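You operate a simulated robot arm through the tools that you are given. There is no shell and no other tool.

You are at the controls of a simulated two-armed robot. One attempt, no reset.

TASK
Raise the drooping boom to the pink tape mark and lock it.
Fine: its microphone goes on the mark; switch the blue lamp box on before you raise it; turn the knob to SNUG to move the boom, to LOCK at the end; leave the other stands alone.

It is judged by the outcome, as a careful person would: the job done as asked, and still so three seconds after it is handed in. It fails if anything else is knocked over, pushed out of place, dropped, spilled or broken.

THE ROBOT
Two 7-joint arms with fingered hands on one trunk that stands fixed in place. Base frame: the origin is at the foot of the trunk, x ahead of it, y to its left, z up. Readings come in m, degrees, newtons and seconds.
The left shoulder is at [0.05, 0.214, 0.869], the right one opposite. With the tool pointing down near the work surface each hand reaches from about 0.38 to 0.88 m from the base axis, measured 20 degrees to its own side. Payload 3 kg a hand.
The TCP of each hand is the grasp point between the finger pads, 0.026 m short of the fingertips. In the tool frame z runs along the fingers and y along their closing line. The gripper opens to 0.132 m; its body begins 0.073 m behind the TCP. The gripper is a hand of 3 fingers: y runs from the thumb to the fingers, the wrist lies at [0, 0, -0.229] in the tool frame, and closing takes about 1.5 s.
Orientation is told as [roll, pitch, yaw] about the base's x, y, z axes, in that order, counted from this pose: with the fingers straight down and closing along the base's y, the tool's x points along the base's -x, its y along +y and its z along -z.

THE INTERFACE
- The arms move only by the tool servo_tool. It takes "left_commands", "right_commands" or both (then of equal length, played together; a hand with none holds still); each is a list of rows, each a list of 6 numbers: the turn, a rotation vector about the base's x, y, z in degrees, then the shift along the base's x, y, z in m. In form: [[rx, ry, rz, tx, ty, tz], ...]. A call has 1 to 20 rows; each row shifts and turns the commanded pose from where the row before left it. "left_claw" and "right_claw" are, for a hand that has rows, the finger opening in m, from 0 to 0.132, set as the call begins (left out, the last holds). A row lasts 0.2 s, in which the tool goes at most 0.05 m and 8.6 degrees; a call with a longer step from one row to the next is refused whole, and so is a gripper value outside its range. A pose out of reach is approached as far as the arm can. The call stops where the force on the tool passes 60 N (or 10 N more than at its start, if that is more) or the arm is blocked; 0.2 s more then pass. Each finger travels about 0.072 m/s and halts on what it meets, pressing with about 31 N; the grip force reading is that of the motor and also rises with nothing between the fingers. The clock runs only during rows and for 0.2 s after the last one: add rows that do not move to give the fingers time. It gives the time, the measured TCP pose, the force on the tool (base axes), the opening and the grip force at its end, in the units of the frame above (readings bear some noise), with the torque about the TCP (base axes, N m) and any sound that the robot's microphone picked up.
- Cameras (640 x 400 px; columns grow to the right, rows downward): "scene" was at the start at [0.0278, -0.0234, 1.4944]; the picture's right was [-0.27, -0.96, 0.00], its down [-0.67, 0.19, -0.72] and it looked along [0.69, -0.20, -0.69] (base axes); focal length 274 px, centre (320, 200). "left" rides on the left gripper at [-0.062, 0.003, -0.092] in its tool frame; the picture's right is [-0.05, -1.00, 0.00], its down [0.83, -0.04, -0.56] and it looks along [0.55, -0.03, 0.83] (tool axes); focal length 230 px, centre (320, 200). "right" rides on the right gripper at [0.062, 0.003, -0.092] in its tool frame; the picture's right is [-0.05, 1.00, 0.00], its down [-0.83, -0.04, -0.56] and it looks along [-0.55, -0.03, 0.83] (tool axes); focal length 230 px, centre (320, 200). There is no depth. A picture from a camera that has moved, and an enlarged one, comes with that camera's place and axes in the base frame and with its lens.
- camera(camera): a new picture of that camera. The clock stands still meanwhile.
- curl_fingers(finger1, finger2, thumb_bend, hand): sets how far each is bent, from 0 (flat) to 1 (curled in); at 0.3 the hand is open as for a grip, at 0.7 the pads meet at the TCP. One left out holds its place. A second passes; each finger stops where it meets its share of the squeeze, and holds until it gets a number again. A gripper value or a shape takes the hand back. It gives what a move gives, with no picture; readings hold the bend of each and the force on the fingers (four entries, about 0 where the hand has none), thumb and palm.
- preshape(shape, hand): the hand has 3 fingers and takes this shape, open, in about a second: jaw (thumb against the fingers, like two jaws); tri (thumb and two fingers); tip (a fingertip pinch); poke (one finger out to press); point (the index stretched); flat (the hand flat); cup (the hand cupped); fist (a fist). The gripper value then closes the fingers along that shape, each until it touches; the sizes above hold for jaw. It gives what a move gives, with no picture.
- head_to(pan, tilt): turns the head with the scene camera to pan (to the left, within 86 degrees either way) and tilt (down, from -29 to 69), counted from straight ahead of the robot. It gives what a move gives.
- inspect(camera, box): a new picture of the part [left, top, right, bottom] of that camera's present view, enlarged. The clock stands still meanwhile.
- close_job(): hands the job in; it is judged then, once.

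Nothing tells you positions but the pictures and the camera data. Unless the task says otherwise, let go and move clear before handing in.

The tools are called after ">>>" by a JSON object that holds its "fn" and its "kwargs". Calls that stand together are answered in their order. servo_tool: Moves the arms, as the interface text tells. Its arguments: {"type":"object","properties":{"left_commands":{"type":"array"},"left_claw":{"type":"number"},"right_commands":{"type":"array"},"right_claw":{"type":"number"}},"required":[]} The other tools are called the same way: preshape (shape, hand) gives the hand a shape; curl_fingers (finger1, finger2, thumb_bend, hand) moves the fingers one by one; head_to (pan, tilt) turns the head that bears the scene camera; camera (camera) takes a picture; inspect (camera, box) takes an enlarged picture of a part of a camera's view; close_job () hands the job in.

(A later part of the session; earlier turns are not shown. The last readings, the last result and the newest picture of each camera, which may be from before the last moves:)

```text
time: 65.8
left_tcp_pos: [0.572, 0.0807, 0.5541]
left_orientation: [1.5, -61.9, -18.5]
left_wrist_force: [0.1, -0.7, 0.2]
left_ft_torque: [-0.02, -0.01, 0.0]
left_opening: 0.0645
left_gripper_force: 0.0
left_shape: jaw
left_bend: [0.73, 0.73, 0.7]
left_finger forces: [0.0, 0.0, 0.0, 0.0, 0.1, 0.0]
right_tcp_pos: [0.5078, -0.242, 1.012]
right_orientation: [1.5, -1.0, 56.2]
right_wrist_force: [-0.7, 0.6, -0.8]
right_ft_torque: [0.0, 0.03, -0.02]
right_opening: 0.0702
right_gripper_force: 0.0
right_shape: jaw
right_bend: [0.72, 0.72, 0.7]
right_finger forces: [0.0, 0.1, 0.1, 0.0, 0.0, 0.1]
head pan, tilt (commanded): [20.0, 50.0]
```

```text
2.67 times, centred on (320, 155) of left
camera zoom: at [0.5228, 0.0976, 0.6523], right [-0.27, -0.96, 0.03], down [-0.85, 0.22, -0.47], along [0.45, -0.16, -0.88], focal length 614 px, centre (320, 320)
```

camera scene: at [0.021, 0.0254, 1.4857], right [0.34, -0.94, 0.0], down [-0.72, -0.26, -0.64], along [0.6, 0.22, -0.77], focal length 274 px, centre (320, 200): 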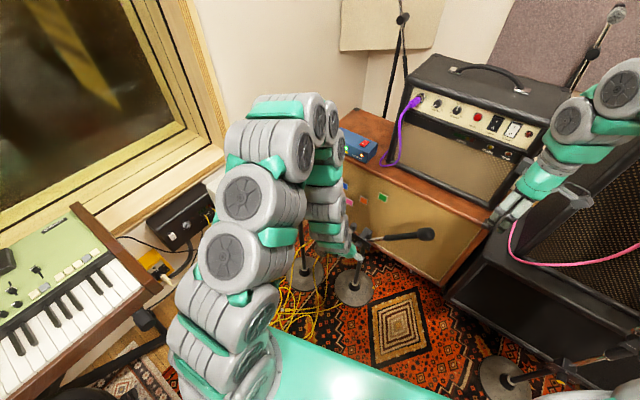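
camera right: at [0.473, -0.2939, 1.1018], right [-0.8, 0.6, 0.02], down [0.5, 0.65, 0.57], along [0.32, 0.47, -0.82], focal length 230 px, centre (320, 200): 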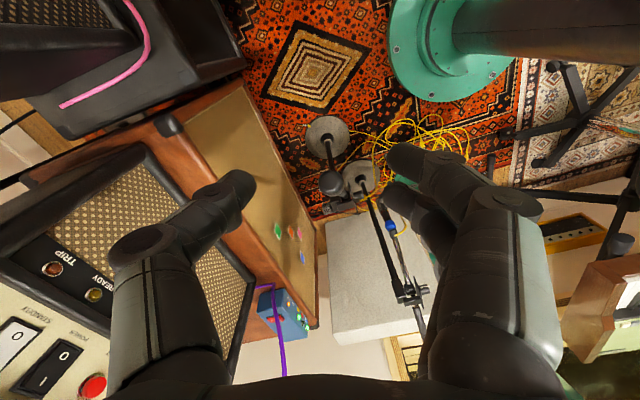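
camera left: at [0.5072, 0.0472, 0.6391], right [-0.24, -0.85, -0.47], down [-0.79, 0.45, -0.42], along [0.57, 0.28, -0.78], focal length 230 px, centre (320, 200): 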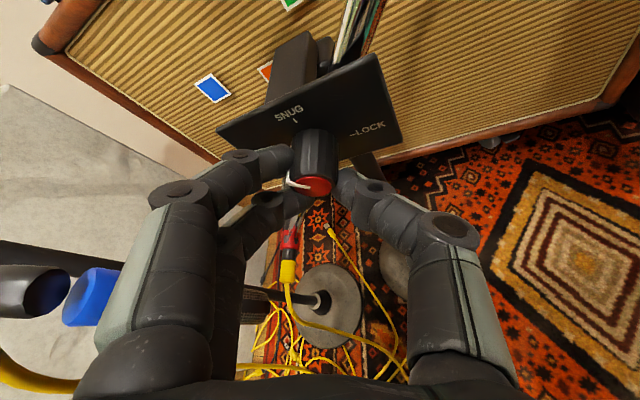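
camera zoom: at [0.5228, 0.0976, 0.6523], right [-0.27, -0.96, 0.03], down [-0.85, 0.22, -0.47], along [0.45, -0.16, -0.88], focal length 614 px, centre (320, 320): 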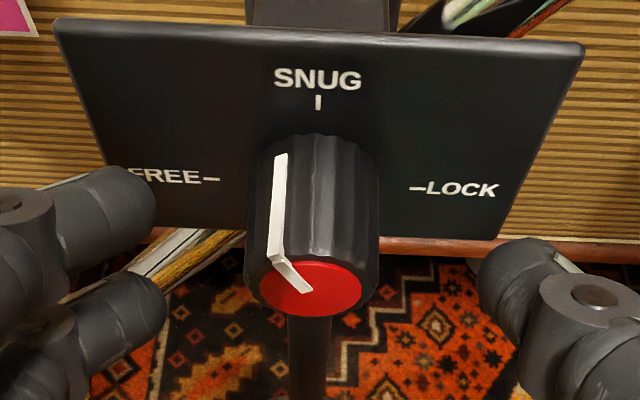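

The pointer is now ~54° from FREE, pointing upper-left, with SNUG straight up. I'll twist back a little, grip again, and turn about 38° more.

>>> {"fn": "servo_tool", "kwargs": {"left_commands": [[-7.2, 2.06, 0, 0.0003, 0.0011, 0], [-7.2, 2.06, 0, 0.0003, 0.0011, 0], [0, 0, 0, 0, 0, 0]]}}

>>> {"fn": "servo_tool", "kwargs": {"left_commands": [[0, 0, 0, 0, 0, 0], [0, 0, 0, 0, 0, 0], [0, 0, 0, 0, 0, 0], [0, 0, 0, 0, 0, 0], [0, 0, 0, 0, 0, 0], [0, 0, 0, 0, 0, 0]], "left_claw": 0.0}}

>>> {"fn": "servo_tool", "kwargs": {"left_commands": [[7.2, -2.06, 0, -0.0003, -0.0011, 0], [7.2, -2.06, 0, -0.0003, -0.0011, 0], [7.2, -2.06, 0, -0.0003, -0.0011, 0], [7.2, -2.06, 0, -0.0003, -0.0011, 0], [7.2, -2.06, 0, -0.0003, -0.0011, 0]]}}

>>> {"fn": "inspect", "kwargs": {"camera": "left", "box": [240, 80, 400, 230]}}

```text
time: 66.6
left_tcp_pos: [0.5728, 0.0845, 0.5552]
left_orientation: [-28.4, -58.9, 7.9]
left_wrist_force: [0.7, 0.5, 0.0]
left_ft_torque: [0.02, 0.0, -0.01]
left_opening: 0.0645
left_gripper_force: 0.0
left_shape: jaw
left_bend: [0.73, 0.73, 0.7]
left_finger forces: [0.0, 0.0, 0.0, 0.1, 0.0, 0.0]
right_tcp_pos: [0.5084, -0.2424, 1.0123]
right_orientation: [1.4, -1.1, 56.2]
right_wrist_force: [0.0, 0.4, -0.3]
right_ft_torque: [0.01, 0.02, 0.03]
right_opening: 0.0699
right_gripper_force: 0.1
right_shape: jaw
right_bend: [0.72, 0.72, 0.7]
right_finger forces: [0.0, 0.1, 0.0, 0.0, 0.1, 0.1]
head pan, tilt (commanded): [20.0, 50.0]
```

```text
time: 68.0
left_tcp_pos: [0.5738, 0.0837, 0.5546]
left_orientation: [-28.4, -59.0, 7.7]
left_wrist_force: [3.4, -6.7, -9.2]
left_ft_torque: [0.01, 0.08, 0.0]
left_opening: 0.0144
left_gripper_force: 31.1
left_shape: jaw
left_bend: [0.72, 0.71, 0.7]
left_finger forces: [14.3, 12.4, 0.0, 0.1, 28.1, 0.1]
right_tcp_pos: [0.5082, -0.242, 1.0115]
right_orientation: [1.4, -1.0, 56.2]
right_wrist_force: [-0.1, -0.3, -0.3]
right_ft_torque: [0.03, -0.01, 0.01]
right_opening: 0.07
right_gripper_force: 0.0
right_shape: jaw
right_bend: [0.72, 0.72, 0.7]
right_finger forces: [0.0, 0.0, 0.0, 0.1, 0.1, 0.0]
head pan, tilt (commanded): [20.0, 50.0]
```

```text
time: 69.2
left_tcp_pos: [0.5724, 0.0808, 0.5546]
left_orientation: [42.2, -53.7, -53.3]
left_wrist_force: [12.2, 12.0, -11.4]
left_ft_torque: [-0.05, -0.03, 0.29]
left_opening: 0.0132
left_gripper_force: 31.5
left_shape: jaw
left_bend: [0.72, 0.69, 0.7]
left_finger forces: [18.0, 18.0, 0.0, 0.0, 23.9, 0.0]
right_tcp_pos: [0.5092, -0.2407, 1.0102]
right_orientation: [1.5, -1.0, 56.4]
right_wrist_force: [0.4, 0.8, -0.1]
right_ft_torque: [-0.01, 0.01, -0.01]
right_opening: 0.0701
right_gripper_force: 0.1
right_shape: jaw
right_bend: [0.72, 0.72, 0.7]
right_finger forces: [0.1, 0.0, 0.0, 0.0, 0.0, 0.0]
head pan, tilt (commanded): [20.0, 50.0]
```

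```text
2.67 times, centred on (320, 155) of left
camera zoom: at [0.5117, 0.0596, 0.6459], right [-0.25, -0.9, -0.36], down [-0.8, 0.4, -0.44], along [0.54, 0.17, -0.82], focal length 614 px, centre (320, 320)
```

zoom: 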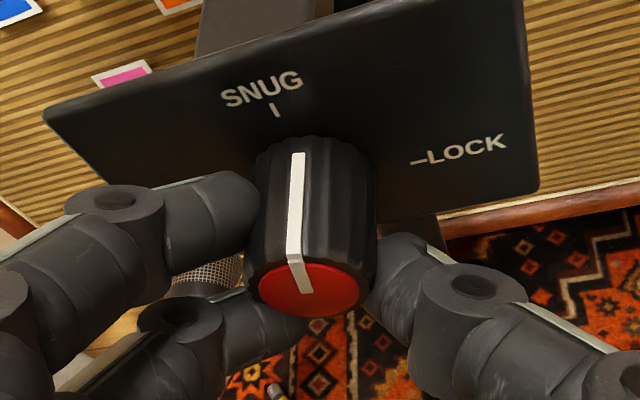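

The pointer now lines up with SNUG. I'll release and rotate back to verify from a straight view.

>>> {"fn": "servo_tool", "kwargs": {"left_commands": [[0, 0, 0, 0, 0, 0], [0, 0, 0, 0, 0, 0], [0, 0, 0, 0, 0, 0], [0, 0, 0, 0, 0, 0]], "left_claw": 0.065}}

>>> {"fn": "servo_tool", "kwargs": {"left_commands": [[-7.4, 2.1, 0, 0.0004, 0.0012, 0], [-7.4, 2.1, 0, 0.0004, 0.0012, 0], [-7.4, 2.1, 0, 0.0004, 0.0012, 0]]}}

>>> {"fn": "inspect", "kwargs": {"camera": "left", "box": [240, 80, 400, 230]}}

>>> {"fn": "camera", "kwargs": {"camera": "right"}}

```text
time: 70.2
left_tcp_pos: [0.571, 0.0775, 0.5543]
left_orientation: [41.9, -53.8, -53.3]
left_wrist_force: [-0.4, 0.0, 0.5]
left_ft_torque: [-0.02, -0.01, 0.01]
left_opening: 0.0644
left_gripper_force: 0.0
left_shape: jaw
left_bend: [0.73, 0.73, 0.7]
left_finger forces: [0.0, 0.0, 0.0, 0.0, 0.1, 0.0]
right_tcp_pos: [0.5093, -0.2416, 1.0104]
right_orientation: [1.3, -1.1, 56.1]
right_wrist_force: [-0.3, 0.3, 0.1]
right_ft_torque: [0.02, 0.01, -0.02]
right_opening: 0.0699
right_gripper_force: 0.0
right_shape: jaw
right_bend: [0.72, 0.72, 0.7]
right_finger forces: [0.0, 0.0, 0.0, 0.0, 0.0, 0.1]
head pan, tilt (commanded): [20.0, 50.0]
```

```text
time: 71.0
left_tcp_pos: [0.5727, 0.0823, 0.5561]
left_orientation: [0.2, -62.0, -17.4]
left_wrist_force: [0.6, 0.1, -0.5]
left_ft_torque: [0.01, -0.02, -0.02]
left_opening: 0.0645
left_gripper_force: 0.0
left_shape: jaw
left_bend: [0.73, 0.73, 0.7]
left_finger forces: [0.1, 0.1, 0.0, 0.1, 0.0, 0.0]
right_tcp_pos: [0.5083, -0.2423, 1.0106]
right_orientation: [1.4, -0.9, 56.1]
right_wrist_force: [-0.1, 0.1, -0.2]
right_ft_torque: [-0.04, 0.0, -0.03]
right_opening: 0.07
right_gripper_force: 0.0
right_shape: jaw
right_bend: [0.72, 0.72, 0.7]
right_finger forces: [0.0, 0.0, 0.0, 0.0, 0.0, 0.0]
head pan, tilt (commanded): [20.0, 50.0]
```

```text
2.67 times, centred on (320, 155) of left
camera zoom: at [0.5232, 0.0998, 0.6526], right [-0.27, -0.96, 0.04], down [-0.85, 0.22, -0.47], along [0.44, -0.17, -0.88], focal length 614 px, centre (320, 320)
```

zoom: 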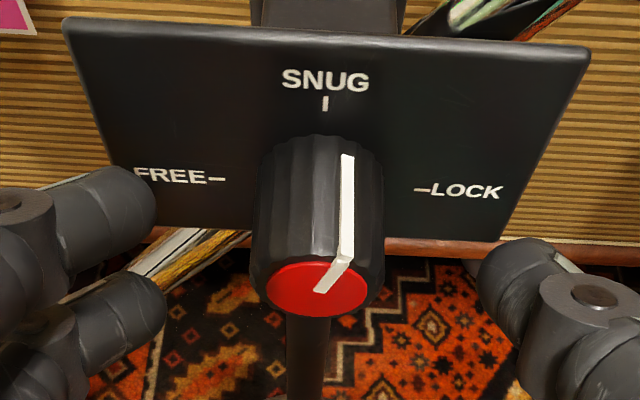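

```text
taken
camera right: at [0.4728, -0.294, 1.1018], right [-0.8, 0.6, 0.02], down [0.5, 0.65, 0.57], along [0.32, 0.47, -0.82], focal length 230 px, centre (320, 200)
```

right: 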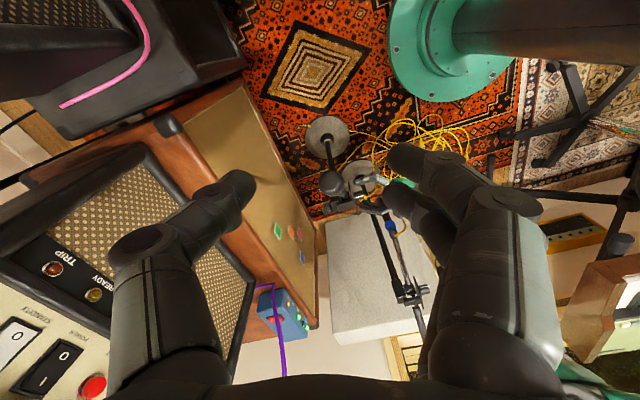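

The release dragged the knob about 25° past SNUG, toward LOCK. I'll grip again and turn it back, centring the hand better so that releasing doesn't roll it.

>>> {"fn": "servo_tool", "kwargs": {"left_commands": [[7.2, -2.06, 0, -0.0002, -0.0006, 0], [7.2, -2.06, 0, -0.0002, -0.0006, 0], [0, 0, 0, 0, 0, 0]]}}

>>> {"fn": "servo_tool", "kwargs": {"left_commands": [[0, 0, 0, 0, 0, 0], [0, 0, 0, 0, 0, 0], [0, 0, 0, 0, 0, 0], [0, 0, 0, 0, 0, 0], [0, 0, 0, 0, 0, 0], [0, 0, 0, 0, 0, 0]], "left_claw": 0.0}}

>>> {"fn": "inspect", "kwargs": {"camera": "left", "box": [240, 80, 400, 230]}}

```text
time: 71.8
left_tcp_pos: [0.5732, 0.0811, 0.5541]
left_orientation: [30.0, -58.2, -43.1]
left_wrist_force: [-1.0, 0.5, -0.2]
left_ft_torque: [0.03, 0.0, 0.01]
left_opening: 0.0644
left_gripper_force: 0.0
left_shape: jaw
left_bend: [0.73, 0.73, 0.7]
left_finger forces: [0.0, 0.0, 0.0, 0.0, 0.0, 0.0]
right_tcp_pos: [0.51, -0.2401, 1.0123]
right_orientation: [1.4, -1.0, 56.3]
right_wrist_force: [-0.2, -0.2, -0.3]
right_ft_torque: [0.01, 0.01, 0.02]
right_opening: 0.0699
right_gripper_force: 0.0
right_shape: jaw
right_bend: [0.72, 0.72, 0.7]
right_finger forces: [0.0, 0.0, 0.0, 0.0, 0.0, 0.0]
head pan, tilt (commanded): [20.0, 50.0]
```

```text
time: 73.2
left_tcp_pos: [0.5733, 0.0807, 0.5542]
left_orientation: [29.8, -58.1, -43.0]
left_wrist_force: [5.4, -0.5, -8.6]
left_ft_torque: [0.0, 0.04, -0.02]
left_opening: 0.0138
left_gripper_force: 31.6
left_shape: jaw
left_bend: [0.73, 0.71, 0.7]
left_finger forces: [13.3, 14.0, 0.0, 0.1, 26.5, 0.1]
right_tcp_pos: [0.509, -0.2418, 1.0105]
right_orientation: [1.4, -1.0, 56.3]
right_wrist_force: [-0.5, -0.2, 0.3]
right_ft_torque: [0.03, 0.0, 0.0]
right_opening: 0.07
right_gripper_force: 0.1
right_shape: jaw
right_bend: [0.72, 0.72, 0.7]
right_finger forces: [0.0, 0.0, 0.1, 0.2, 0.1, 0.1]
head pan, tilt (commanded): [20.0, 50.0]
```

```text
2.67 times, centred on (320, 155) of left
camera zoom: at [0.5159, 0.0744, 0.6498], right [-0.26, -0.94, -0.22], down [-0.82, 0.34, -0.46], along [0.51, 0.06, -0.86], focal length 614 px, centre (320, 320)
```

zoom: 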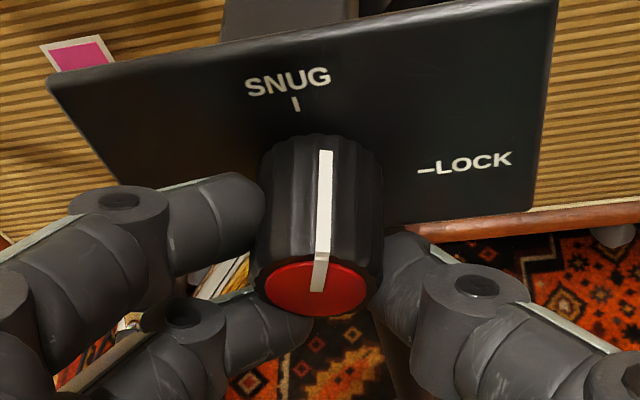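

The pointer is about 20° past SNUG. I'll turn back 20° while gripped and check.

>>> {"fn": "servo_tool", "kwargs": {"left_commands": [[-6.4, 1.83, 0, 0.0002, 0.0006, 0], [-6.4, 1.83, 0, 0.0002, 0.0006, 0], [-6.4, 1.83, 0, 0.0002, 0.0006, 0]]}}

>>> {"fn": "inspect", "kwargs": {"camera": "left", "box": [240, 80, 400, 230]}}

```text
time: 74.0
left_tcp_pos: [0.5717, 0.0826, 0.5547]
left_orientation: [-10.4, -61.5, -8.0]
left_wrist_force: [5.1, -5.1, -13.3]
left_ft_torque: [0.03, 0.08, -0.04]
left_opening: 0.0133
left_gripper_force: 31.0
left_shape: jaw
left_bend: [0.73, 0.7, 0.7]
left_finger forces: [13.8, 14.9, 0.0, 0.0, 28.7, 0.0]
right_tcp_pos: [0.5087, -0.2421, 1.0117]
right_orientation: [1.4, -1.0, 56.2]
right_wrist_force: [-0.2, 0.3, -0.1]
right_ft_torque: [-0.02, -0.01, -0.01]
right_opening: 0.0697
right_gripper_force: 0.1
right_shape: jaw
right_bend: [0.72, 0.72, 0.7]
right_finger forces: [0.1, 0.1, 0.0, 0.0, 0.0, 0.0]
head pan, tilt (commanded): [20.0, 50.0]
```

```text
2.67 times, centred on (320, 155) of left
camera zoom: at [0.5253, 0.1082, 0.6518], right [-0.27, -0.95, 0.13], down [-0.87, 0.18, -0.47], along [0.42, -0.24, -0.87], focal length 614 px, centre (320, 320)
```

zoom: 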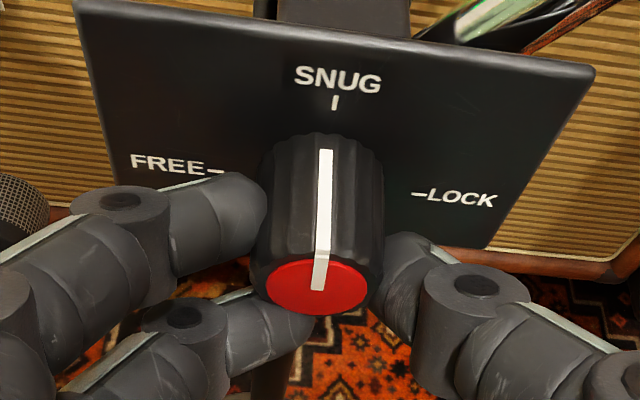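

The pointer is on SNUG within a degree or two. I'll relieve the side load slightly, then open gently and verify.

>>> {"fn": "servo_tool", "kwargs": {"left_commands": [[0, 0, 0, 0.0005, -0.0013, -0.001], [0, 0, 0, 0, 0, 0]]}}

>>> {"fn": "servo_tool", "kwargs": {"left_commands": [[0, 0, 0, 0, 0, 0], [0, 0, 0, 0, 0, 0], [0, 0, 0, 0, 0, 0]], "left_claw": 0.065}}

>>> {"fn": "inspect", "kwargs": {"camera": "left", "box": [240, 80, 400, 230]}}

```text
time: 74.6
left_tcp_pos: [0.5725, 0.0807, 0.5532]
left_orientation: [-10.2, -61.6, -8.1]
left_wrist_force: [-8.8, 0.9, -3.3]
left_ft_torque: [0.04, 0.04, 0.01]
left_opening: 0.0134
left_gripper_force: 30.9
left_shape: jaw
left_bend: [0.73, 0.7, 0.71]
left_finger forces: [17.3, 13.7, 0.0, 0.0, 29.0, 0.1]
right_tcp_pos: [0.5091, -0.2421, 1.0107]
right_orientation: [1.4, -0.9, 56.2]
right_wrist_force: [0.3, 0.6, -0.2]
right_ft_torque: [0.03, 0.0, 0.01]
right_opening: 0.0698
right_gripper_force: 0.0
right_shape: jaw
right_bend: [0.72, 0.72, 0.7]
right_finger forces: [0.0, 0.1, 0.1, 0.1, 0.1, 0.1]
head pan, tilt (commanded): [20.0, 50.0]
```

```text
time: 75.4
left_tcp_pos: [0.5743, 0.0818, 0.5543]
left_orientation: [-10.1, -61.7, -8.1]
left_wrist_force: [-0.4, -0.2, 0.3]
left_ft_torque: [0.01, 0.02, 0.01]
left_opening: 0.0644
left_gripper_force: 0.0
left_shape: jaw
left_bend: [0.73, 0.73, 0.7]
left_finger forces: [0.0, 0.0, 0.1, 0.0, 0.1, 0.1]
right_tcp_pos: [0.5091, -0.2416, 1.0108]
right_orientation: [1.4, -1.0, 56.2]
right_wrist_force: [-0.7, -0.1, -0.3]
right_ft_torque: [0.01, -0.02, -0.01]
right_opening: 0.07
right_gripper_force: 0.1
right_shape: jaw
right_bend: [0.72, 0.72, 0.7]
right_finger forces: [0.0, 0.0, 0.0, 0.1, 0.0, 0.1]
head pan, tilt (commanded): [20.0, 50.0]
```

```text
2.67 times, centred on (320, 155) of left
camera zoom: at [0.5265, 0.1076, 0.6515], right [-0.27, -0.95, 0.13], down [-0.86, 0.18, -0.47], along [0.42, -0.24, -0.87], focal length 614 px, centre (320, 320)
```

zoom: 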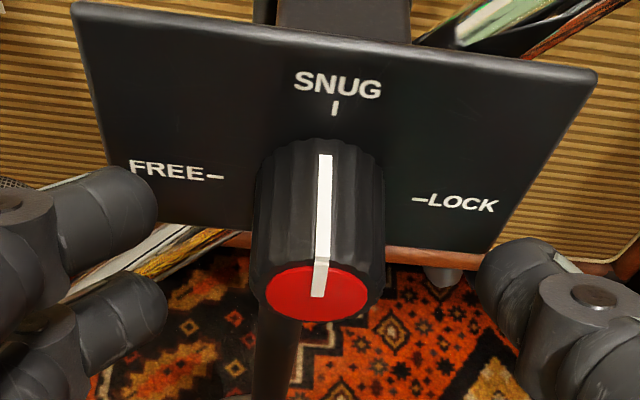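

The knob now points exactly at SNUG. Next I'll locate the boom's handle precisely for the right hand.

>>> {"fn": "inspect", "kwargs": {"camera": "right", "box": [290, 120, 430, 220]}}

>>> {"fn": "head_to", "kwargs": {"pan": -5, "tilt": 48}}

>>> {"fn": "camera", "kwargs": {"camera": "scene"}}

>>> {"fn": "inspect", "kwargs": {"camera": "scene", "box": [260, 180, 400, 270]}}

```text
4.00 times, centred on (360, 170) of right
camera zoom: at [0.4729, -0.2939, 1.1018], right [-0.8, 0.6, 0.03], down [0.5, 0.65, 0.57], along [0.32, 0.47, -0.82], focal length 920 px, centre (160, 320)
```

zoom: 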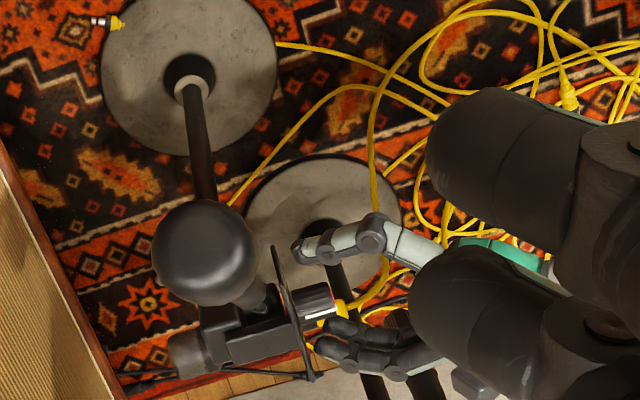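

```text
time: 76.3
left_tcp_pos: [0.574, 0.0807, 0.554]
left_orientation: [-10.1, -61.7, -8.2]
left_wrist_force: [-0.2, -0.2, 0.2]
left_ft_torque: [0.01, -0.01, 0.01]
left_opening: 0.0642
left_gripper_force: 0.1
left_shape: jaw
left_bend: [0.73, 0.73, 0.7]
left_finger forces: [0.0, 0.1, 0.1, 0.0, 0.0, 0.1]
right_tcp_pos: [0.509, -0.242, 1.0109]
right_orientation: [1.3, -1.1, 56.2]
right_wrist_force: [0.0, 0.9, -1.2]
right_ft_torque: [-0.01, -0.02, -0.03]
right_opening: 0.07
right_gripper_force: 0.1
right_shape: jaw
right_bend: [0.72, 0.72, 0.7]
right_finger forces: [0.0, 0.0, 0.0, 0.0, 0.0, 0.0]
head pan, tilt (commanded): [-5.0, 48.0]
```

```text
taken
camera scene: at [0.0271, -0.0077, 1.4884], right [-0.09, -1.0, 0.0], down [-0.74, 0.06, -0.67], along [0.67, -0.06, -0.74], focal length 274 px, centre (320, 200)
```

scene: 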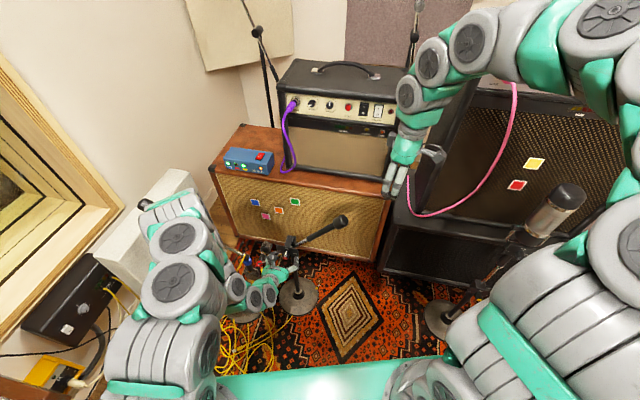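

```text
4.44 times, centred on (330, 225) of scene
camera zoom: at [0.0271, -0.0077, 1.4884], right [-0.09, -1.0, 0.0], down [-0.74, 0.06, -0.67], along [0.67, -0.06, -0.74], focal length 1219 px, centre (276, 89)
```

zoom: 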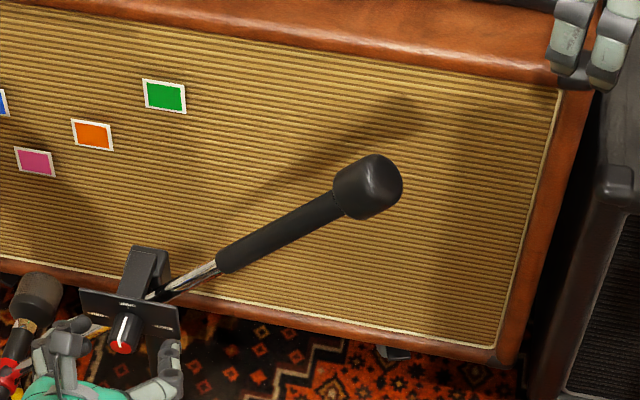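

The handle sleeve runs from about (0.597, −0.011, 0.647) up to (0.570, −0.104, 0.748), with the ball at (0.564, −0.126, 0.777). I'll bring the right hand above the sleeve's lower part with the jaw closing front-to-back.

>>> {"fn": "servo_tool", "kwargs": {"right_commands": [[0, 0, 6, 0.0135, 0.0347, -0.005], [0, 0, 6, 0.0135, 0.0347, -0.008], [0, 0, 6, 0.0135, 0.0347, -0.008], [0, 0, 0, 0.0135, 0.0347, -0.008], [0, 0, 0, 0.0135, 0.0347, -0.008], [0, 0, 0, 0.0135, 0.0345, -0.008], [0, 0, 0, 0, 0, 0]], "right_claw": 0.085}}

>>> {"fn": "camera", "kwargs": {"camera": "scene"}}

>>> {"fn": "camera", "kwargs": {"camera": "right"}}

```text
time: 77.9
left_tcp_pos: [0.5736, 0.0825, 0.5533]
left_orientation: [-10.2, -61.7, -8.2]
left_wrist_force: [-0.6, 0.2, 0.5]
left_ft_torque: [0.0, -0.03, 0.0]
left_opening: 0.0643
left_gripper_force: 0.1
left_shape: jaw
left_bend: [0.73, 0.73, 0.7]
left_finger forces: [0.0, 0.0, 0.1, 0.0, 0.0, 0.1]
right_tcp_pos: [0.5865, -0.0337, 0.967]
right_orientation: [1.5, -0.9, 74.2]
right_wrist_force: [-0.2, -0.8, 0.4]
right_ft_torque: [0.02, 0.01, -0.01]
right_opening: 0.0845
right_gripper_force: 0.0
right_shape: jaw
right_bend: [0.7, 0.7, 0.68]
right_finger forces: [0.1, 0.0, 0.0, 0.1, 0.1, 0.0]
head pan, tilt (commanded): [-5.0, 48.0]
```

```text
taken
camera scene: at [0.0271, -0.0078, 1.4884], right [-0.09, -1.0, 0.0], down [-0.74, 0.06, -0.67], along [0.67, -0.06, -0.74], focal length 274 px, centre (320, 200)
```

scene: 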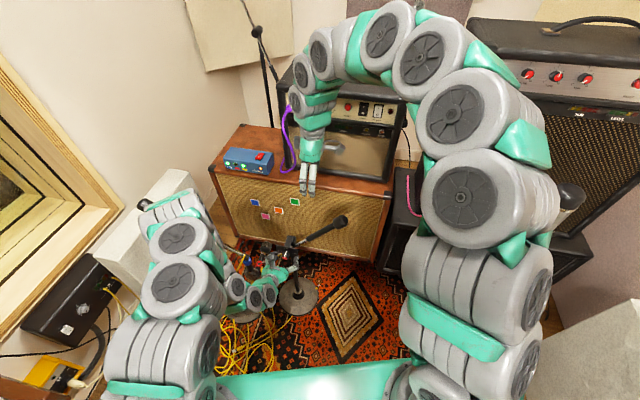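

```text
taken
camera right: at [0.5689, -0.0947, 1.0572], right [-0.95, 0.32, 0.03], down [0.28, 0.77, 0.57], along [0.16, 0.55, -0.82], focal length 230 px, centre (320, 200)
```

right: 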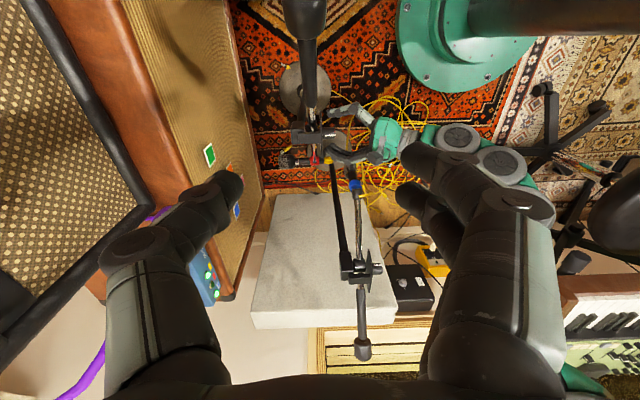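

Good view. I'll lower the right hand so its fingers straddle the sleeve front and back.

>>> {"fn": "servo_tool", "kwargs": {"right_commands": [[0, 0, 0, 0.001, 0, -0.04], [0, 0, 0, 0.001, 0, -0.04], [0, 0, 0, 0.001, 0, -0.04], [0, 0, 0, 0, 0, -0.04], [0, 0, 0, 0, 0, -0.04], [0, 0, 0, 0, 0, -0.03]]}}

>>> {"fn": "camera", "kwargs": {"camera": "right"}}

>>> {"fn": "inspect", "kwargs": {"camera": "scene", "box": [240, 160, 380, 270]}}

```text
time: 79.3
left_tcp_pos: [0.5737, 0.0819, 0.5546]
left_orientation: [-10.1, -61.7, -8.1]
left_wrist_force: [-0.9, -0.5, 0.4]
left_ft_torque: [0.01, 0.03, -0.01]
left_opening: 0.0643
left_gripper_force: 0.1
left_shape: jaw
left_bend: [0.73, 0.73, 0.7]
left_finger forces: [0.0, 0.1, 0.0, 0.0, 0.1, 0.0]
right_tcp_pos: [0.5921, -0.0324, 0.7363]
right_orientation: [1.4, -1.1, 74.2]
right_wrist_force: [-0.2, 0.1, -0.1]
right_ft_torque: [0.03, 0.04, 0.0]
right_opening: 0.0848
right_gripper_force: 0.0
right_shape: jaw
right_bend: [0.7, 0.7, 0.68]
right_finger forces: [0.1, 0.1, 0.0, 0.1, 0.1, 0.0]
head pan, tilt (commanded): [-5.0, 48.0]
```

```text
taken
camera right: at [0.5738, -0.0935, 0.8273], right [-0.95, 0.32, 0.02], down [0.28, 0.77, 0.57], along [0.16, 0.55, -0.82], focal length 230 px, centre (320, 200)
```

right: 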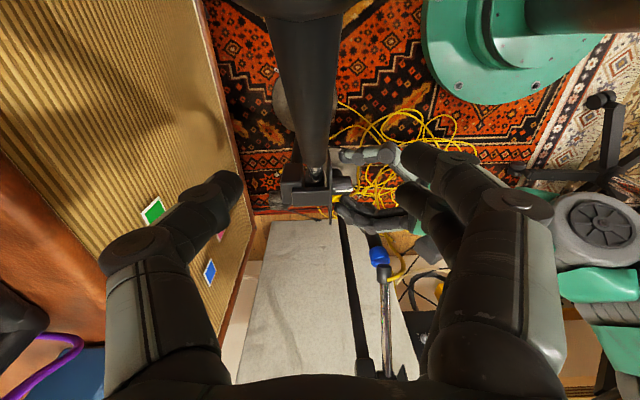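

```text
3.64 times, centred on (310, 215) of scene
camera zoom: at [0.0271, -0.0078, 1.4884], right [-0.09, -1.0, 0.0], down [-0.74, 0.06, -0.67], along [0.67, -0.06, -0.74], focal length 997 px, centre (356, 146)
```

zoom: 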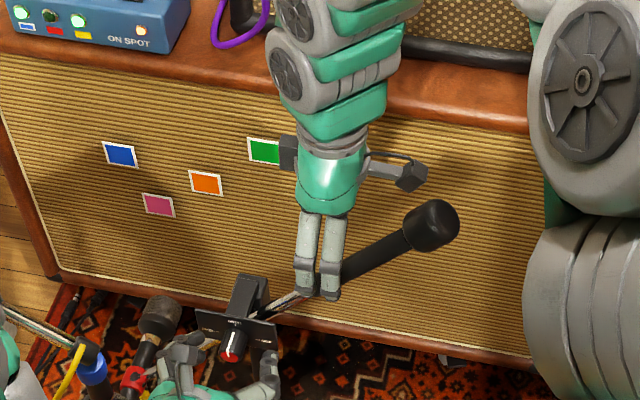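

The hand's camera block would touch the handle's ball if I went straight down, so I'll lean the hand about 25° toward the left first.

>>> {"fn": "servo_tool", "kwargs": {"right_commands": [[-8.0, 2.28, 0, 0, 0, 0], [-8.0, 2.28, 0, 0, 0, 0]]}}

>>> {"fn": "servo_tool", "kwargs": {"right_commands": [[-8.0, 2.28, 0, 0, 0, 0]]}}

>>> {"fn": "inspect", "kwargs": {"camera": "scene", "box": [240, 160, 380, 270]}}

>>> {"fn": "camera", "kwargs": {"camera": "right"}}

```text
time: 79.9
left_tcp_pos: [0.5735, 0.0815, 0.554]
left_orientation: [-10.2, -61.7, -8.2]
left_wrist_force: [-0.5, -0.3, 0.4]
left_ft_torque: [0.0, -0.01, -0.05]
left_opening: 0.0644
left_gripper_force: 0.0
left_shape: jaw
left_bend: [0.73, 0.73, 0.7]
left_finger forces: [0.0, 0.0, 0.0, 0.1, 0.0, 0.0]
right_tcp_pos: [0.5919, -0.0331, 0.7366]
right_orientation: [1.4, 15.5, 74.2]
right_wrist_force: [-0.1, 0.5, -0.7]
right_ft_torque: [0.02, -0.01, 0.02]
right_opening: 0.0845
right_gripper_force: 0.0
right_shape: jaw
right_bend: [0.7, 0.7, 0.68]
right_finger forces: [0.0, 0.0, 0.0, 0.0, 0.0, 0.1]
head pan, tilt (commanded): [-5.0, 48.0]
```

```text
time: 80.3
left_tcp_pos: [0.5735, 0.0819, 0.5527]
left_orientation: [-10.1, -61.8, -8.1]
left_wrist_force: [-0.7, 0.0, -0.2]
left_ft_torque: [-0.02, -0.02, 0.03]
left_opening: 0.0642
left_gripper_force: 0.0
left_shape: jaw
left_bend: [0.73, 0.73, 0.7]
left_finger forces: [0.1, 0.0, 0.0, 0.0, 0.1, 0.1]
right_tcp_pos: [0.592, -0.0342, 0.7362]
right_orientation: [1.5, 24.0, 74.2]
right_wrist_force: [0.3, -0.3, -0.3]
right_ft_torque: [0.0, -0.01, 0.03]
right_opening: 0.0848
right_gripper_force: 0.1
right_shape: jaw
right_bend: [0.7, 0.7, 0.68]
right_finger forces: [0.1, 0.1, 0.0, 0.1, 0.1, 0.1]
head pan, tilt (commanded): [-5.0, 48.0]
```

```text
3.64 times, centred on (310, 215) of scene
camera zoom: at [0.0271, -0.0077, 1.4884], right [-0.09, -1.0, 0.0], down [-0.74, 0.06, -0.67], along [0.67, -0.06, -0.74], focal length 997 px, centre (356, 146)
```

zoom: 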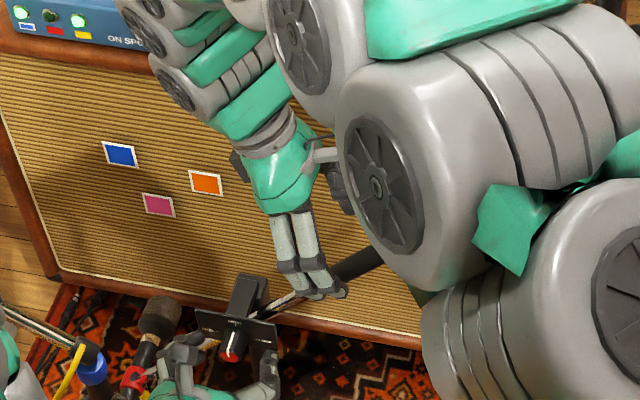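

```text
taken
camera right: at [0.586, -0.0515, 0.845], right [-0.94, 0.33, 0.0], down [0.32, 0.93, 0.17], along [0.05, 0.16, -0.99], focal length 230 px, centre (320, 200)
```

right: 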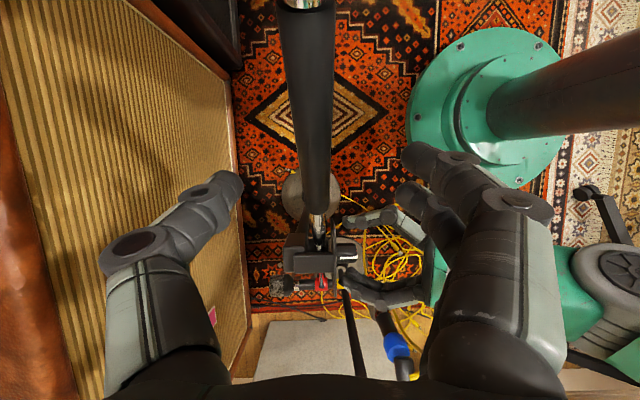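

The leaned hand straddles the sleeve with room to spare by the ball. I'll lower onto the sleeve and close gently.

>>> {"fn": "servo_tool", "kwargs": {"right_commands": [[0, 0, 0, 0, 0, -0.02], [0, 0, 0, 0, 0, -0.02], [0, 0, 0, 0, 0, -0.018]]}}

>>> {"fn": "inspect", "kwargs": {"camera": "scene", "box": [240, 160, 380, 270]}}

>>> {"fn": "camera", "kwargs": {"camera": "right"}}

```text
time: 81.1
left_tcp_pos: [0.5732, 0.0814, 0.5547]
left_orientation: [-10.1, -61.6, -8.0]
left_wrist_force: [0.7, 0.3, 0.2]
left_ft_torque: [0.02, 0.0, -0.02]
left_opening: 0.0642
left_gripper_force: 0.0
left_shape: jaw
left_bend: [0.73, 0.73, 0.7]
left_finger forces: [0.1, 0.0, 0.0, 0.0, 0.1, 0.1]
right_tcp_pos: [0.5906, -0.0348, 0.6788]
right_orientation: [1.6, 23.9, 74.2]
right_wrist_force: [1.5, -0.8, 0.0]
right_ft_torque: [0.01, 0.02, 0.01]
right_opening: 0.0849
right_gripper_force: 0.1
right_shape: jaw
right_bend: [0.7, 0.7, 0.68]
right_finger forces: [0.0, 0.1, 0.0, 0.0, 0.0, 0.0]
head pan, tilt (commanded): [-5.0, 48.0]
```

```text
3.64 times, centred on (310, 215) of scene
camera zoom: at [0.0271, -0.0078, 1.4884], right [-0.09, -1.0, 0.0], down [-0.74, 0.06, -0.67], along [0.67, -0.06, -0.74], focal length 997 px, centre (356, 146)
```

zoom: 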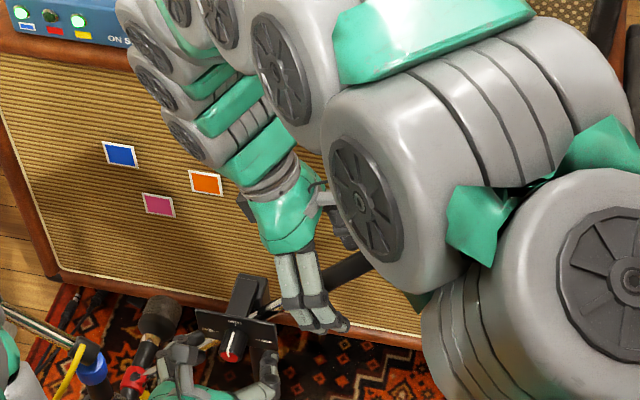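

```text
taken
camera right: at [0.5856, -0.0527, 0.7869], right [-0.95, 0.33, 0.0], down [0.32, 0.93, 0.17], along [0.05, 0.16, -0.99], focal length 230 px, centre (320, 200)
```

right: 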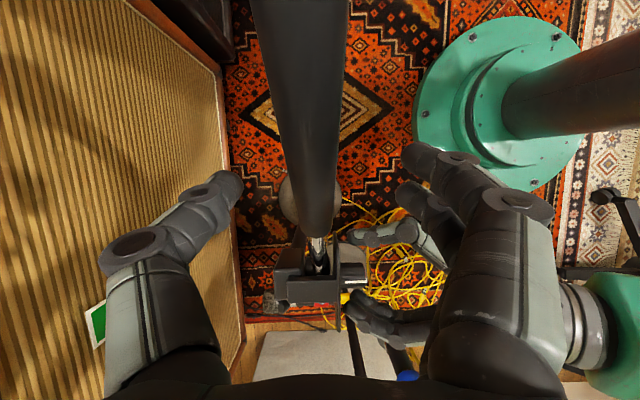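

>>> {"fn": "servo_tool", "kwargs": {"right_commands": [[0, 0, 0, 0, 0, 0], [0, 0, 0, 0, 0, 0], [0, 0, 0, 0, 0, 0], [0, 0, 0, 0, 0, 0], [0, 0, 0, 0, 0, 0], [0, 0, 0, 0, 0, 0]], "right_claw": 0.01}}

>>> {"fn": "camera", "kwargs": {"camera": "right"}}

>>> {"fn": "inspect", "kwargs": {"camera": "left", "box": [160, 40, 480, 240]}}

```text
time: 82.5
left_tcp_pos: [0.5739, 0.0822, 0.5542]
left_orientation: [-10.1, -61.7, -8.2]
left_wrist_force: [-0.8, -0.9, 0.6]
left_ft_torque: [0.01, 0.04, 0.01]
left_opening: 0.064
left_gripper_force: 0.0
left_shape: jaw
left_bend: [0.73, 0.73, 0.7]
left_finger forces: [0.1, 0.1, 0.0, 0.0, 0.0, 0.0]
right_tcp_pos: [0.5915, -0.036, 0.678]
right_orientation: [1.4, 24.0, 74.3]
right_wrist_force: [-0.4, -8.2, -14.5]
right_ft_torque: [0.02, 0.01, -0.05]
right_opening: 0.0091
right_gripper_force: 30.7
right_shape: jaw
right_bend: [0.69, 0.72, 0.7]
right_finger forces: [12.8, 13.8, 0.1, 0.0, 28.0, 0.0]
head pan, tilt (commanded): [-5.0, 48.0]
```

```text
taken
camera right: at [0.5856, -0.0533, 0.7869], right [-0.94, 0.33, 0.0], down [0.32, 0.93, 0.17], along [0.05, 0.16, -0.99], focal length 230 px, centre (320, 200)
```

right: 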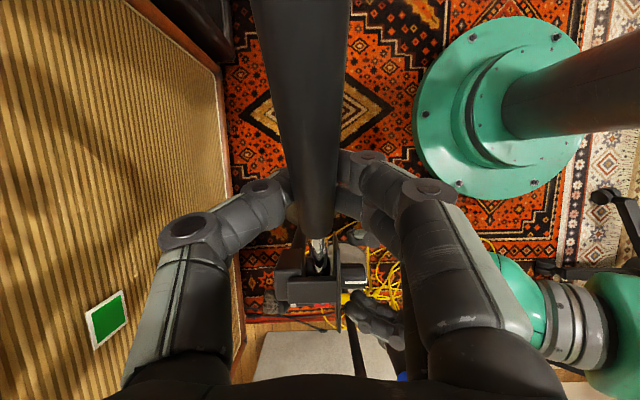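

```text
2.00 times, centred on (320, 140) of left
camera zoom: at [0.5265, 0.1074, 0.6514], right [-0.27, -0.95, 0.13], down [-0.86, 0.18, -0.47], along [0.42, -0.24, -0.87], focal length 460 px, centre (320, 320)
```

zoom: 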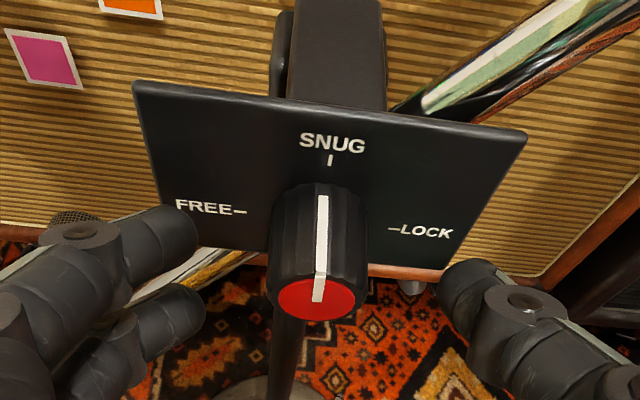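

The right hand holds the sleeve and the knob still points to SNUG. I'll swing the handle down (mic up) about the pivot, 6° first.

>>> {"fn": "servo_tool", "kwargs": {"right_commands": [[2.88, -0.82, 0, -0.0018, -0.0062, -0.0059], [2.88, -0.82, 0, -0.0017, -0.0059, -0.0062], [0, 0, 0, 0, 0, 0]]}}

>>> {"fn": "inspect", "kwargs": {"camera": "scene", "box": [200, 140, 380, 270]}}

>>> {"fn": "inspect", "kwargs": {"camera": "left", "box": [100, 0, 540, 275]}}

```text
time: 83.3
left_tcp_pos: [0.5747, 0.0821, 0.5543]
left_orientation: [-10.1, -61.7, -8.2]
left_wrist_force: [1.0, -0.3, 0.2]
left_ft_torque: [0.03, 0.01, 0.01]
left_opening: 0.0642
left_gripper_force: 0.1
left_shape: jaw
left_bend: [0.73, 0.73, 0.7]
left_finger forces: [0.0, 0.0, 0.0, 0.0, 0.0, 0.0]
right_tcp_pos: [0.5897, -0.0452, 0.6669]
right_orientation: [1.3, 17.9, 74.1]
right_wrist_force: [0.5, -4.8, -2.5]
right_ft_torque: [-0.02, 0.11, 0.08]
right_opening: 0.0045
right_gripper_force: 31.4
right_shape: jaw
right_bend: [0.72, 0.73, 0.74]
right_finger forces: [0.1, 7.3, 0.0, 0.0, 0.6, 0.0]
head pan, tilt (commanded): [-5.0, 48.0]
```

```text
3.08 times, centred on (290, 205) of scene
camera zoom: at [0.0271, -0.0078, 1.4884], right [-0.09, -1.0, 0.0], down [-0.74, 0.06, -0.67], along [0.67, -0.06, -0.74], focal length 844 px, centre (412, 185)
```

zoom: 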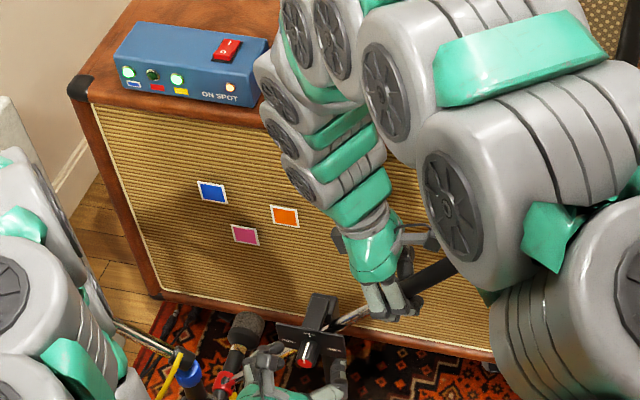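

```text
1.45 times, centred on (320, 138) of left
camera zoom: at [0.5264, 0.1076, 0.6514], right [-0.27, -0.95, 0.13], down [-0.86, 0.18, -0.47], along [0.42, -0.24, -0.87], focal length 335 px, centre (320, 291)
```

zoom: 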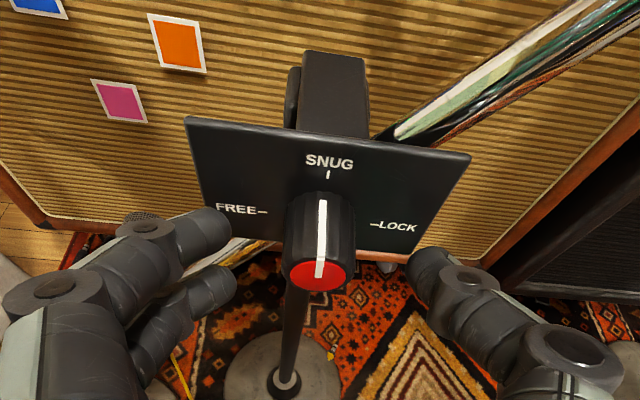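

>>> {"fn": "camera", "kwargs": {"camera": "right"}}

>>> {"fn": "inspect", "kwargs": {"camera": "scene", "box": [260, 180, 360, 260]}}

```text
taken
camera right: at [0.5804, -0.0751, 0.7727], right [-0.95, 0.33, 0.01], down [0.32, 0.91, 0.27], along [0.08, 0.26, -0.96], focal length 230 px, centre (320, 200)
```

right: 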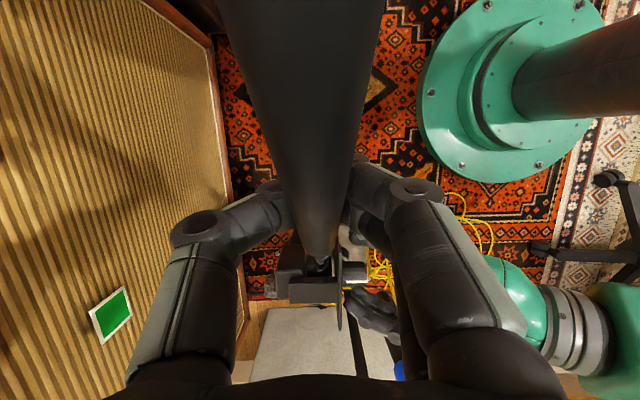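

```text
5.00 times, centred on (310, 220) of scene
camera zoom: at [0.0271, -0.0078, 1.4884], right [-0.09, -1.0, 0.0], down [-0.74, 0.06, -0.67], along [0.67, -0.06, -0.74], focal length 1371 px, centre (370, 100)
```

zoom: 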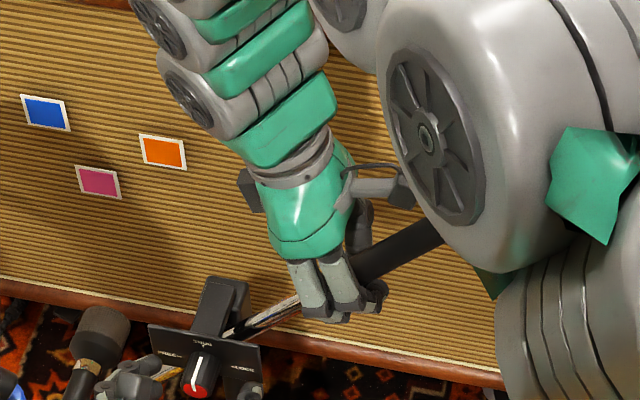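

The sleeve slipped within the grip rather than moving; the boom hasn't turned. I'll let go, back up, and instead take the boom by the ball at the end of the handle, which has more leverage.

>>> {"fn": "servo_tool", "kwargs": {"right_commands": [[0, 0, 0, 0, 0, 0], [0, 0, 0, 0, 0, 0], [0, 0, 0, 0, 0, 0], [0, 0, 0, 0, 0, 0], [0, 0, 0, 0, 0, 0]], "right_claw": 0.095}}

>>> {"fn": "camera", "kwargs": {"camera": "right"}}

>>> {"fn": "servo_tool", "kwargs": {"right_commands": [[0, 0, 0, 0.002, 0.007, 0.022], [0, 0, 0, 0.002, 0.007, 0.022], [0, 0, 0, 0.002, 0.007, 0.022], [0, 0, 0, 0.002, 0.007, 0.022], [5.77, -1.64, 0, 0, -0.01, 0.03], [5.77, -1.64, 0, 0, -0.01, 0.03], [5.77, -1.64, 0, 0, -0.01, 0.03]]}}

>>> {"fn": "camera", "kwargs": {"camera": "scene"}}

>>> {"fn": "camera", "kwargs": {"camera": "right"}}

```text
time: 84.5
left_tcp_pos: [0.574, 0.0813, 0.5548]
left_orientation: [-10.1, -61.7, -8.3]
left_wrist_force: [0.1, 0.6, -0.8]
left_ft_torque: [0.01, 0.0, -0.03]
left_opening: 0.0642
left_gripper_force: 0.1
left_shape: jaw
left_bend: [0.73, 0.73, 0.7]
left_finger forces: [0.1, 0.1, 0.0, 0.1, 0.1, 0.1]
right_tcp_pos: [0.5901, -0.046, 0.6656]
right_orientation: [1.4, 18.1, 74.2]
right_wrist_force: [-1.3, -0.9, 0.0]
right_ft_torque: [-0.02, -0.01, 0.01]
right_opening: 0.0949
right_gripper_force: 0.1
right_shape: jaw
right_bend: [0.66, 0.66, 0.63]
right_finger forces: [0.0, 0.0, 0.1, 0.0, 0.1, 0.0]
head pan, tilt (commanded): [-5.0, 48.0]
```

```text
taken
camera right: at [0.5802, -0.0751, 0.7725], right [-0.95, 0.33, 0.01], down [0.32, 0.91, 0.27], along [0.08, 0.26, -0.96], focal length 230 px, centre (320, 200)
```

right: 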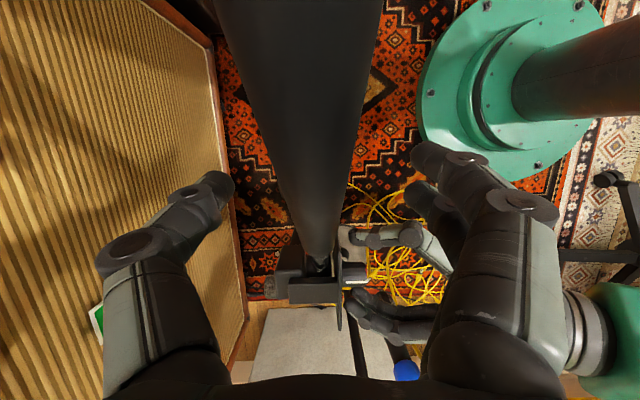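

```text
time: 86.1
left_tcp_pos: [0.5742, 0.0813, 0.5543]
left_orientation: [-10.2, -61.7, -8.2]
left_wrist_force: [0.9, -0.7, 1.1]
left_ft_torque: [0.04, 0.0, 0.01]
left_opening: 0.0644
left_gripper_force: 0.0
left_shape: jaw
left_bend: [0.73, 0.73, 0.7]
left_finger forces: [0.0, 0.0, 0.0, 0.0, 0.0, 0.0]
right_tcp_pos: [0.5958, -0.0481, 0.8446]
right_orientation: [1.3, -0.1, 74.3]
right_wrist_force: [0.1, -0.1, 1.0]
right_ft_torque: [0.03, -0.04, 0.05]
right_opening: 0.0948
right_gripper_force: 0.1
right_shape: jaw
right_bend: [0.66, 0.66, 0.63]
right_finger forces: [0.1, 0.1, 0.0, 0.0, 0.0, 0.0]
head pan, tilt (commanded): [-5.0, 48.0]
```

```text
taken
camera scene: at [0.027, -0.0078, 1.4884], right [-0.09, -1.0, 0.0], down [-0.74, 0.06, -0.67], along [0.67, -0.06, -0.74], focal length 274 px, centre (320, 200)
```

scene: 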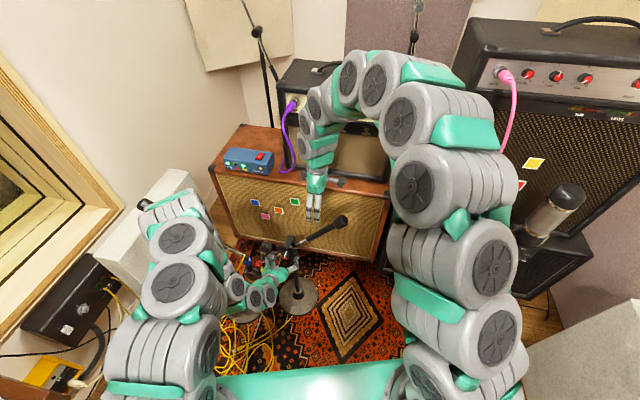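

```text
taken
camera right: at [0.5782, -0.1069, 0.936], right [-0.95, 0.32, 0.03], down [0.28, 0.78, 0.56], along [0.16, 0.53, -0.83], focal length 230 px, centre (320, 200)
```

right: 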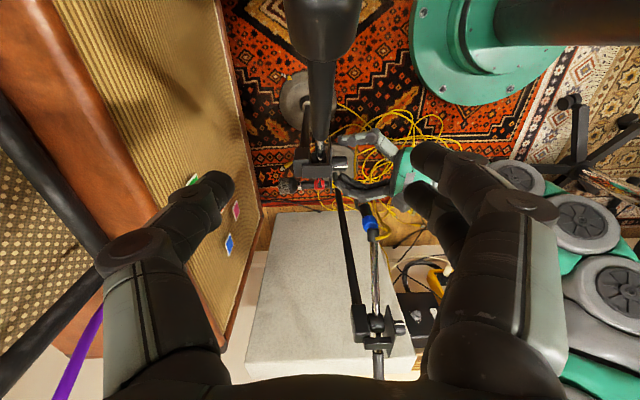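

>>> {"fn": "inspect", "kwargs": {"camera": "scene", "box": [260, 180, 400, 270]}}

```text
4.44 times, centred on (330, 225) of scene
camera zoom: at [0.027, -0.0078, 1.4884], right [-0.09, -1.0, 0.0], down [-0.74, 0.06, -0.67], along [0.67, -0.06, -0.74], focal length 1219 px, centre (276, 89)
```

zoom: 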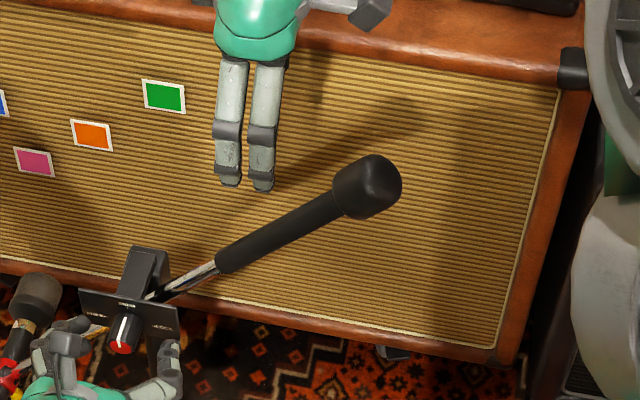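

The boom is exactly where it was. I'll move over the ball and lower the hand so the fingers straddle it.

>>> {"fn": "servo_tool", "kwargs": {"right_commands": [[0, 0, 0, -0.0106, -0.0258, 0.008], [0, 0, 0, -0.0106, -0.0258, 0.008], [0, 0, 0, -0.0106, -0.0258, 0.0], [0, 0, 0, 0, 0, 0]]}}

>>> {"fn": "camera", "kwargs": {"camera": "right"}}

>>> {"fn": "inspect", "kwargs": {"camera": "scene", "box": [260, 180, 400, 270]}}

```text
time: 87.1
left_tcp_pos: [0.5739, 0.0816, 0.555]
left_orientation: [-10.1, -61.7, -8.1]
left_wrist_force: [1.5, -0.1, -0.8]
left_ft_torque: [0.01, 0.0, 0.02]
left_opening: 0.0643
left_gripper_force: 0.0
left_shape: jaw
left_bend: [0.73, 0.73, 0.7]
left_finger forces: [0.0, 0.0, 0.0, 0.0, 0.1, 0.0]
right_tcp_pos: [0.5641, -0.1235, 0.8622]
right_orientation: [1.4, -0.2, 74.2]
right_wrist_force: [0.1, 0.1, -0.6]
right_ft_torque: [0.01, 0.0, -0.02]
right_opening: 0.0945
right_gripper_force: 0.1
right_shape: jaw
right_bend: [0.66, 0.66, 0.63]
right_finger forces: [0.0, 0.0, 0.1, 0.0, 0.0, 0.0]
head pan, tilt (commanded): [-5.0, 48.0]
```

```text
taken
camera right: at [0.5464, -0.1834, 0.9546], right [-0.95, 0.32, 0.02], down [0.28, 0.78, 0.56], along [0.16, 0.53, -0.83], focal length 230 px, centre (320, 200)
```

right: 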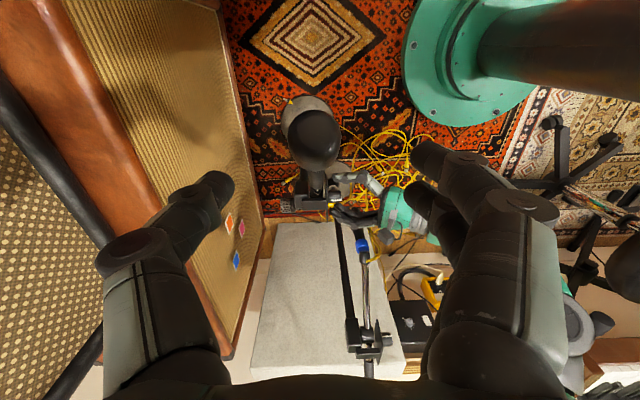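

```text
4.44 times, centred on (330, 225) of scene
camera zoom: at [0.0271, -0.0078, 1.4884], right [-0.09, -1.0, 0.0], down [-0.74, 0.06, -0.67], along [0.67, -0.06, -0.74], focal length 1219 px, centre (276, 89)
```

zoom: 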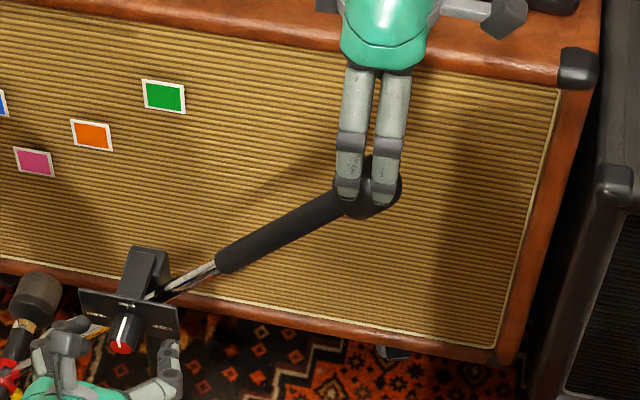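

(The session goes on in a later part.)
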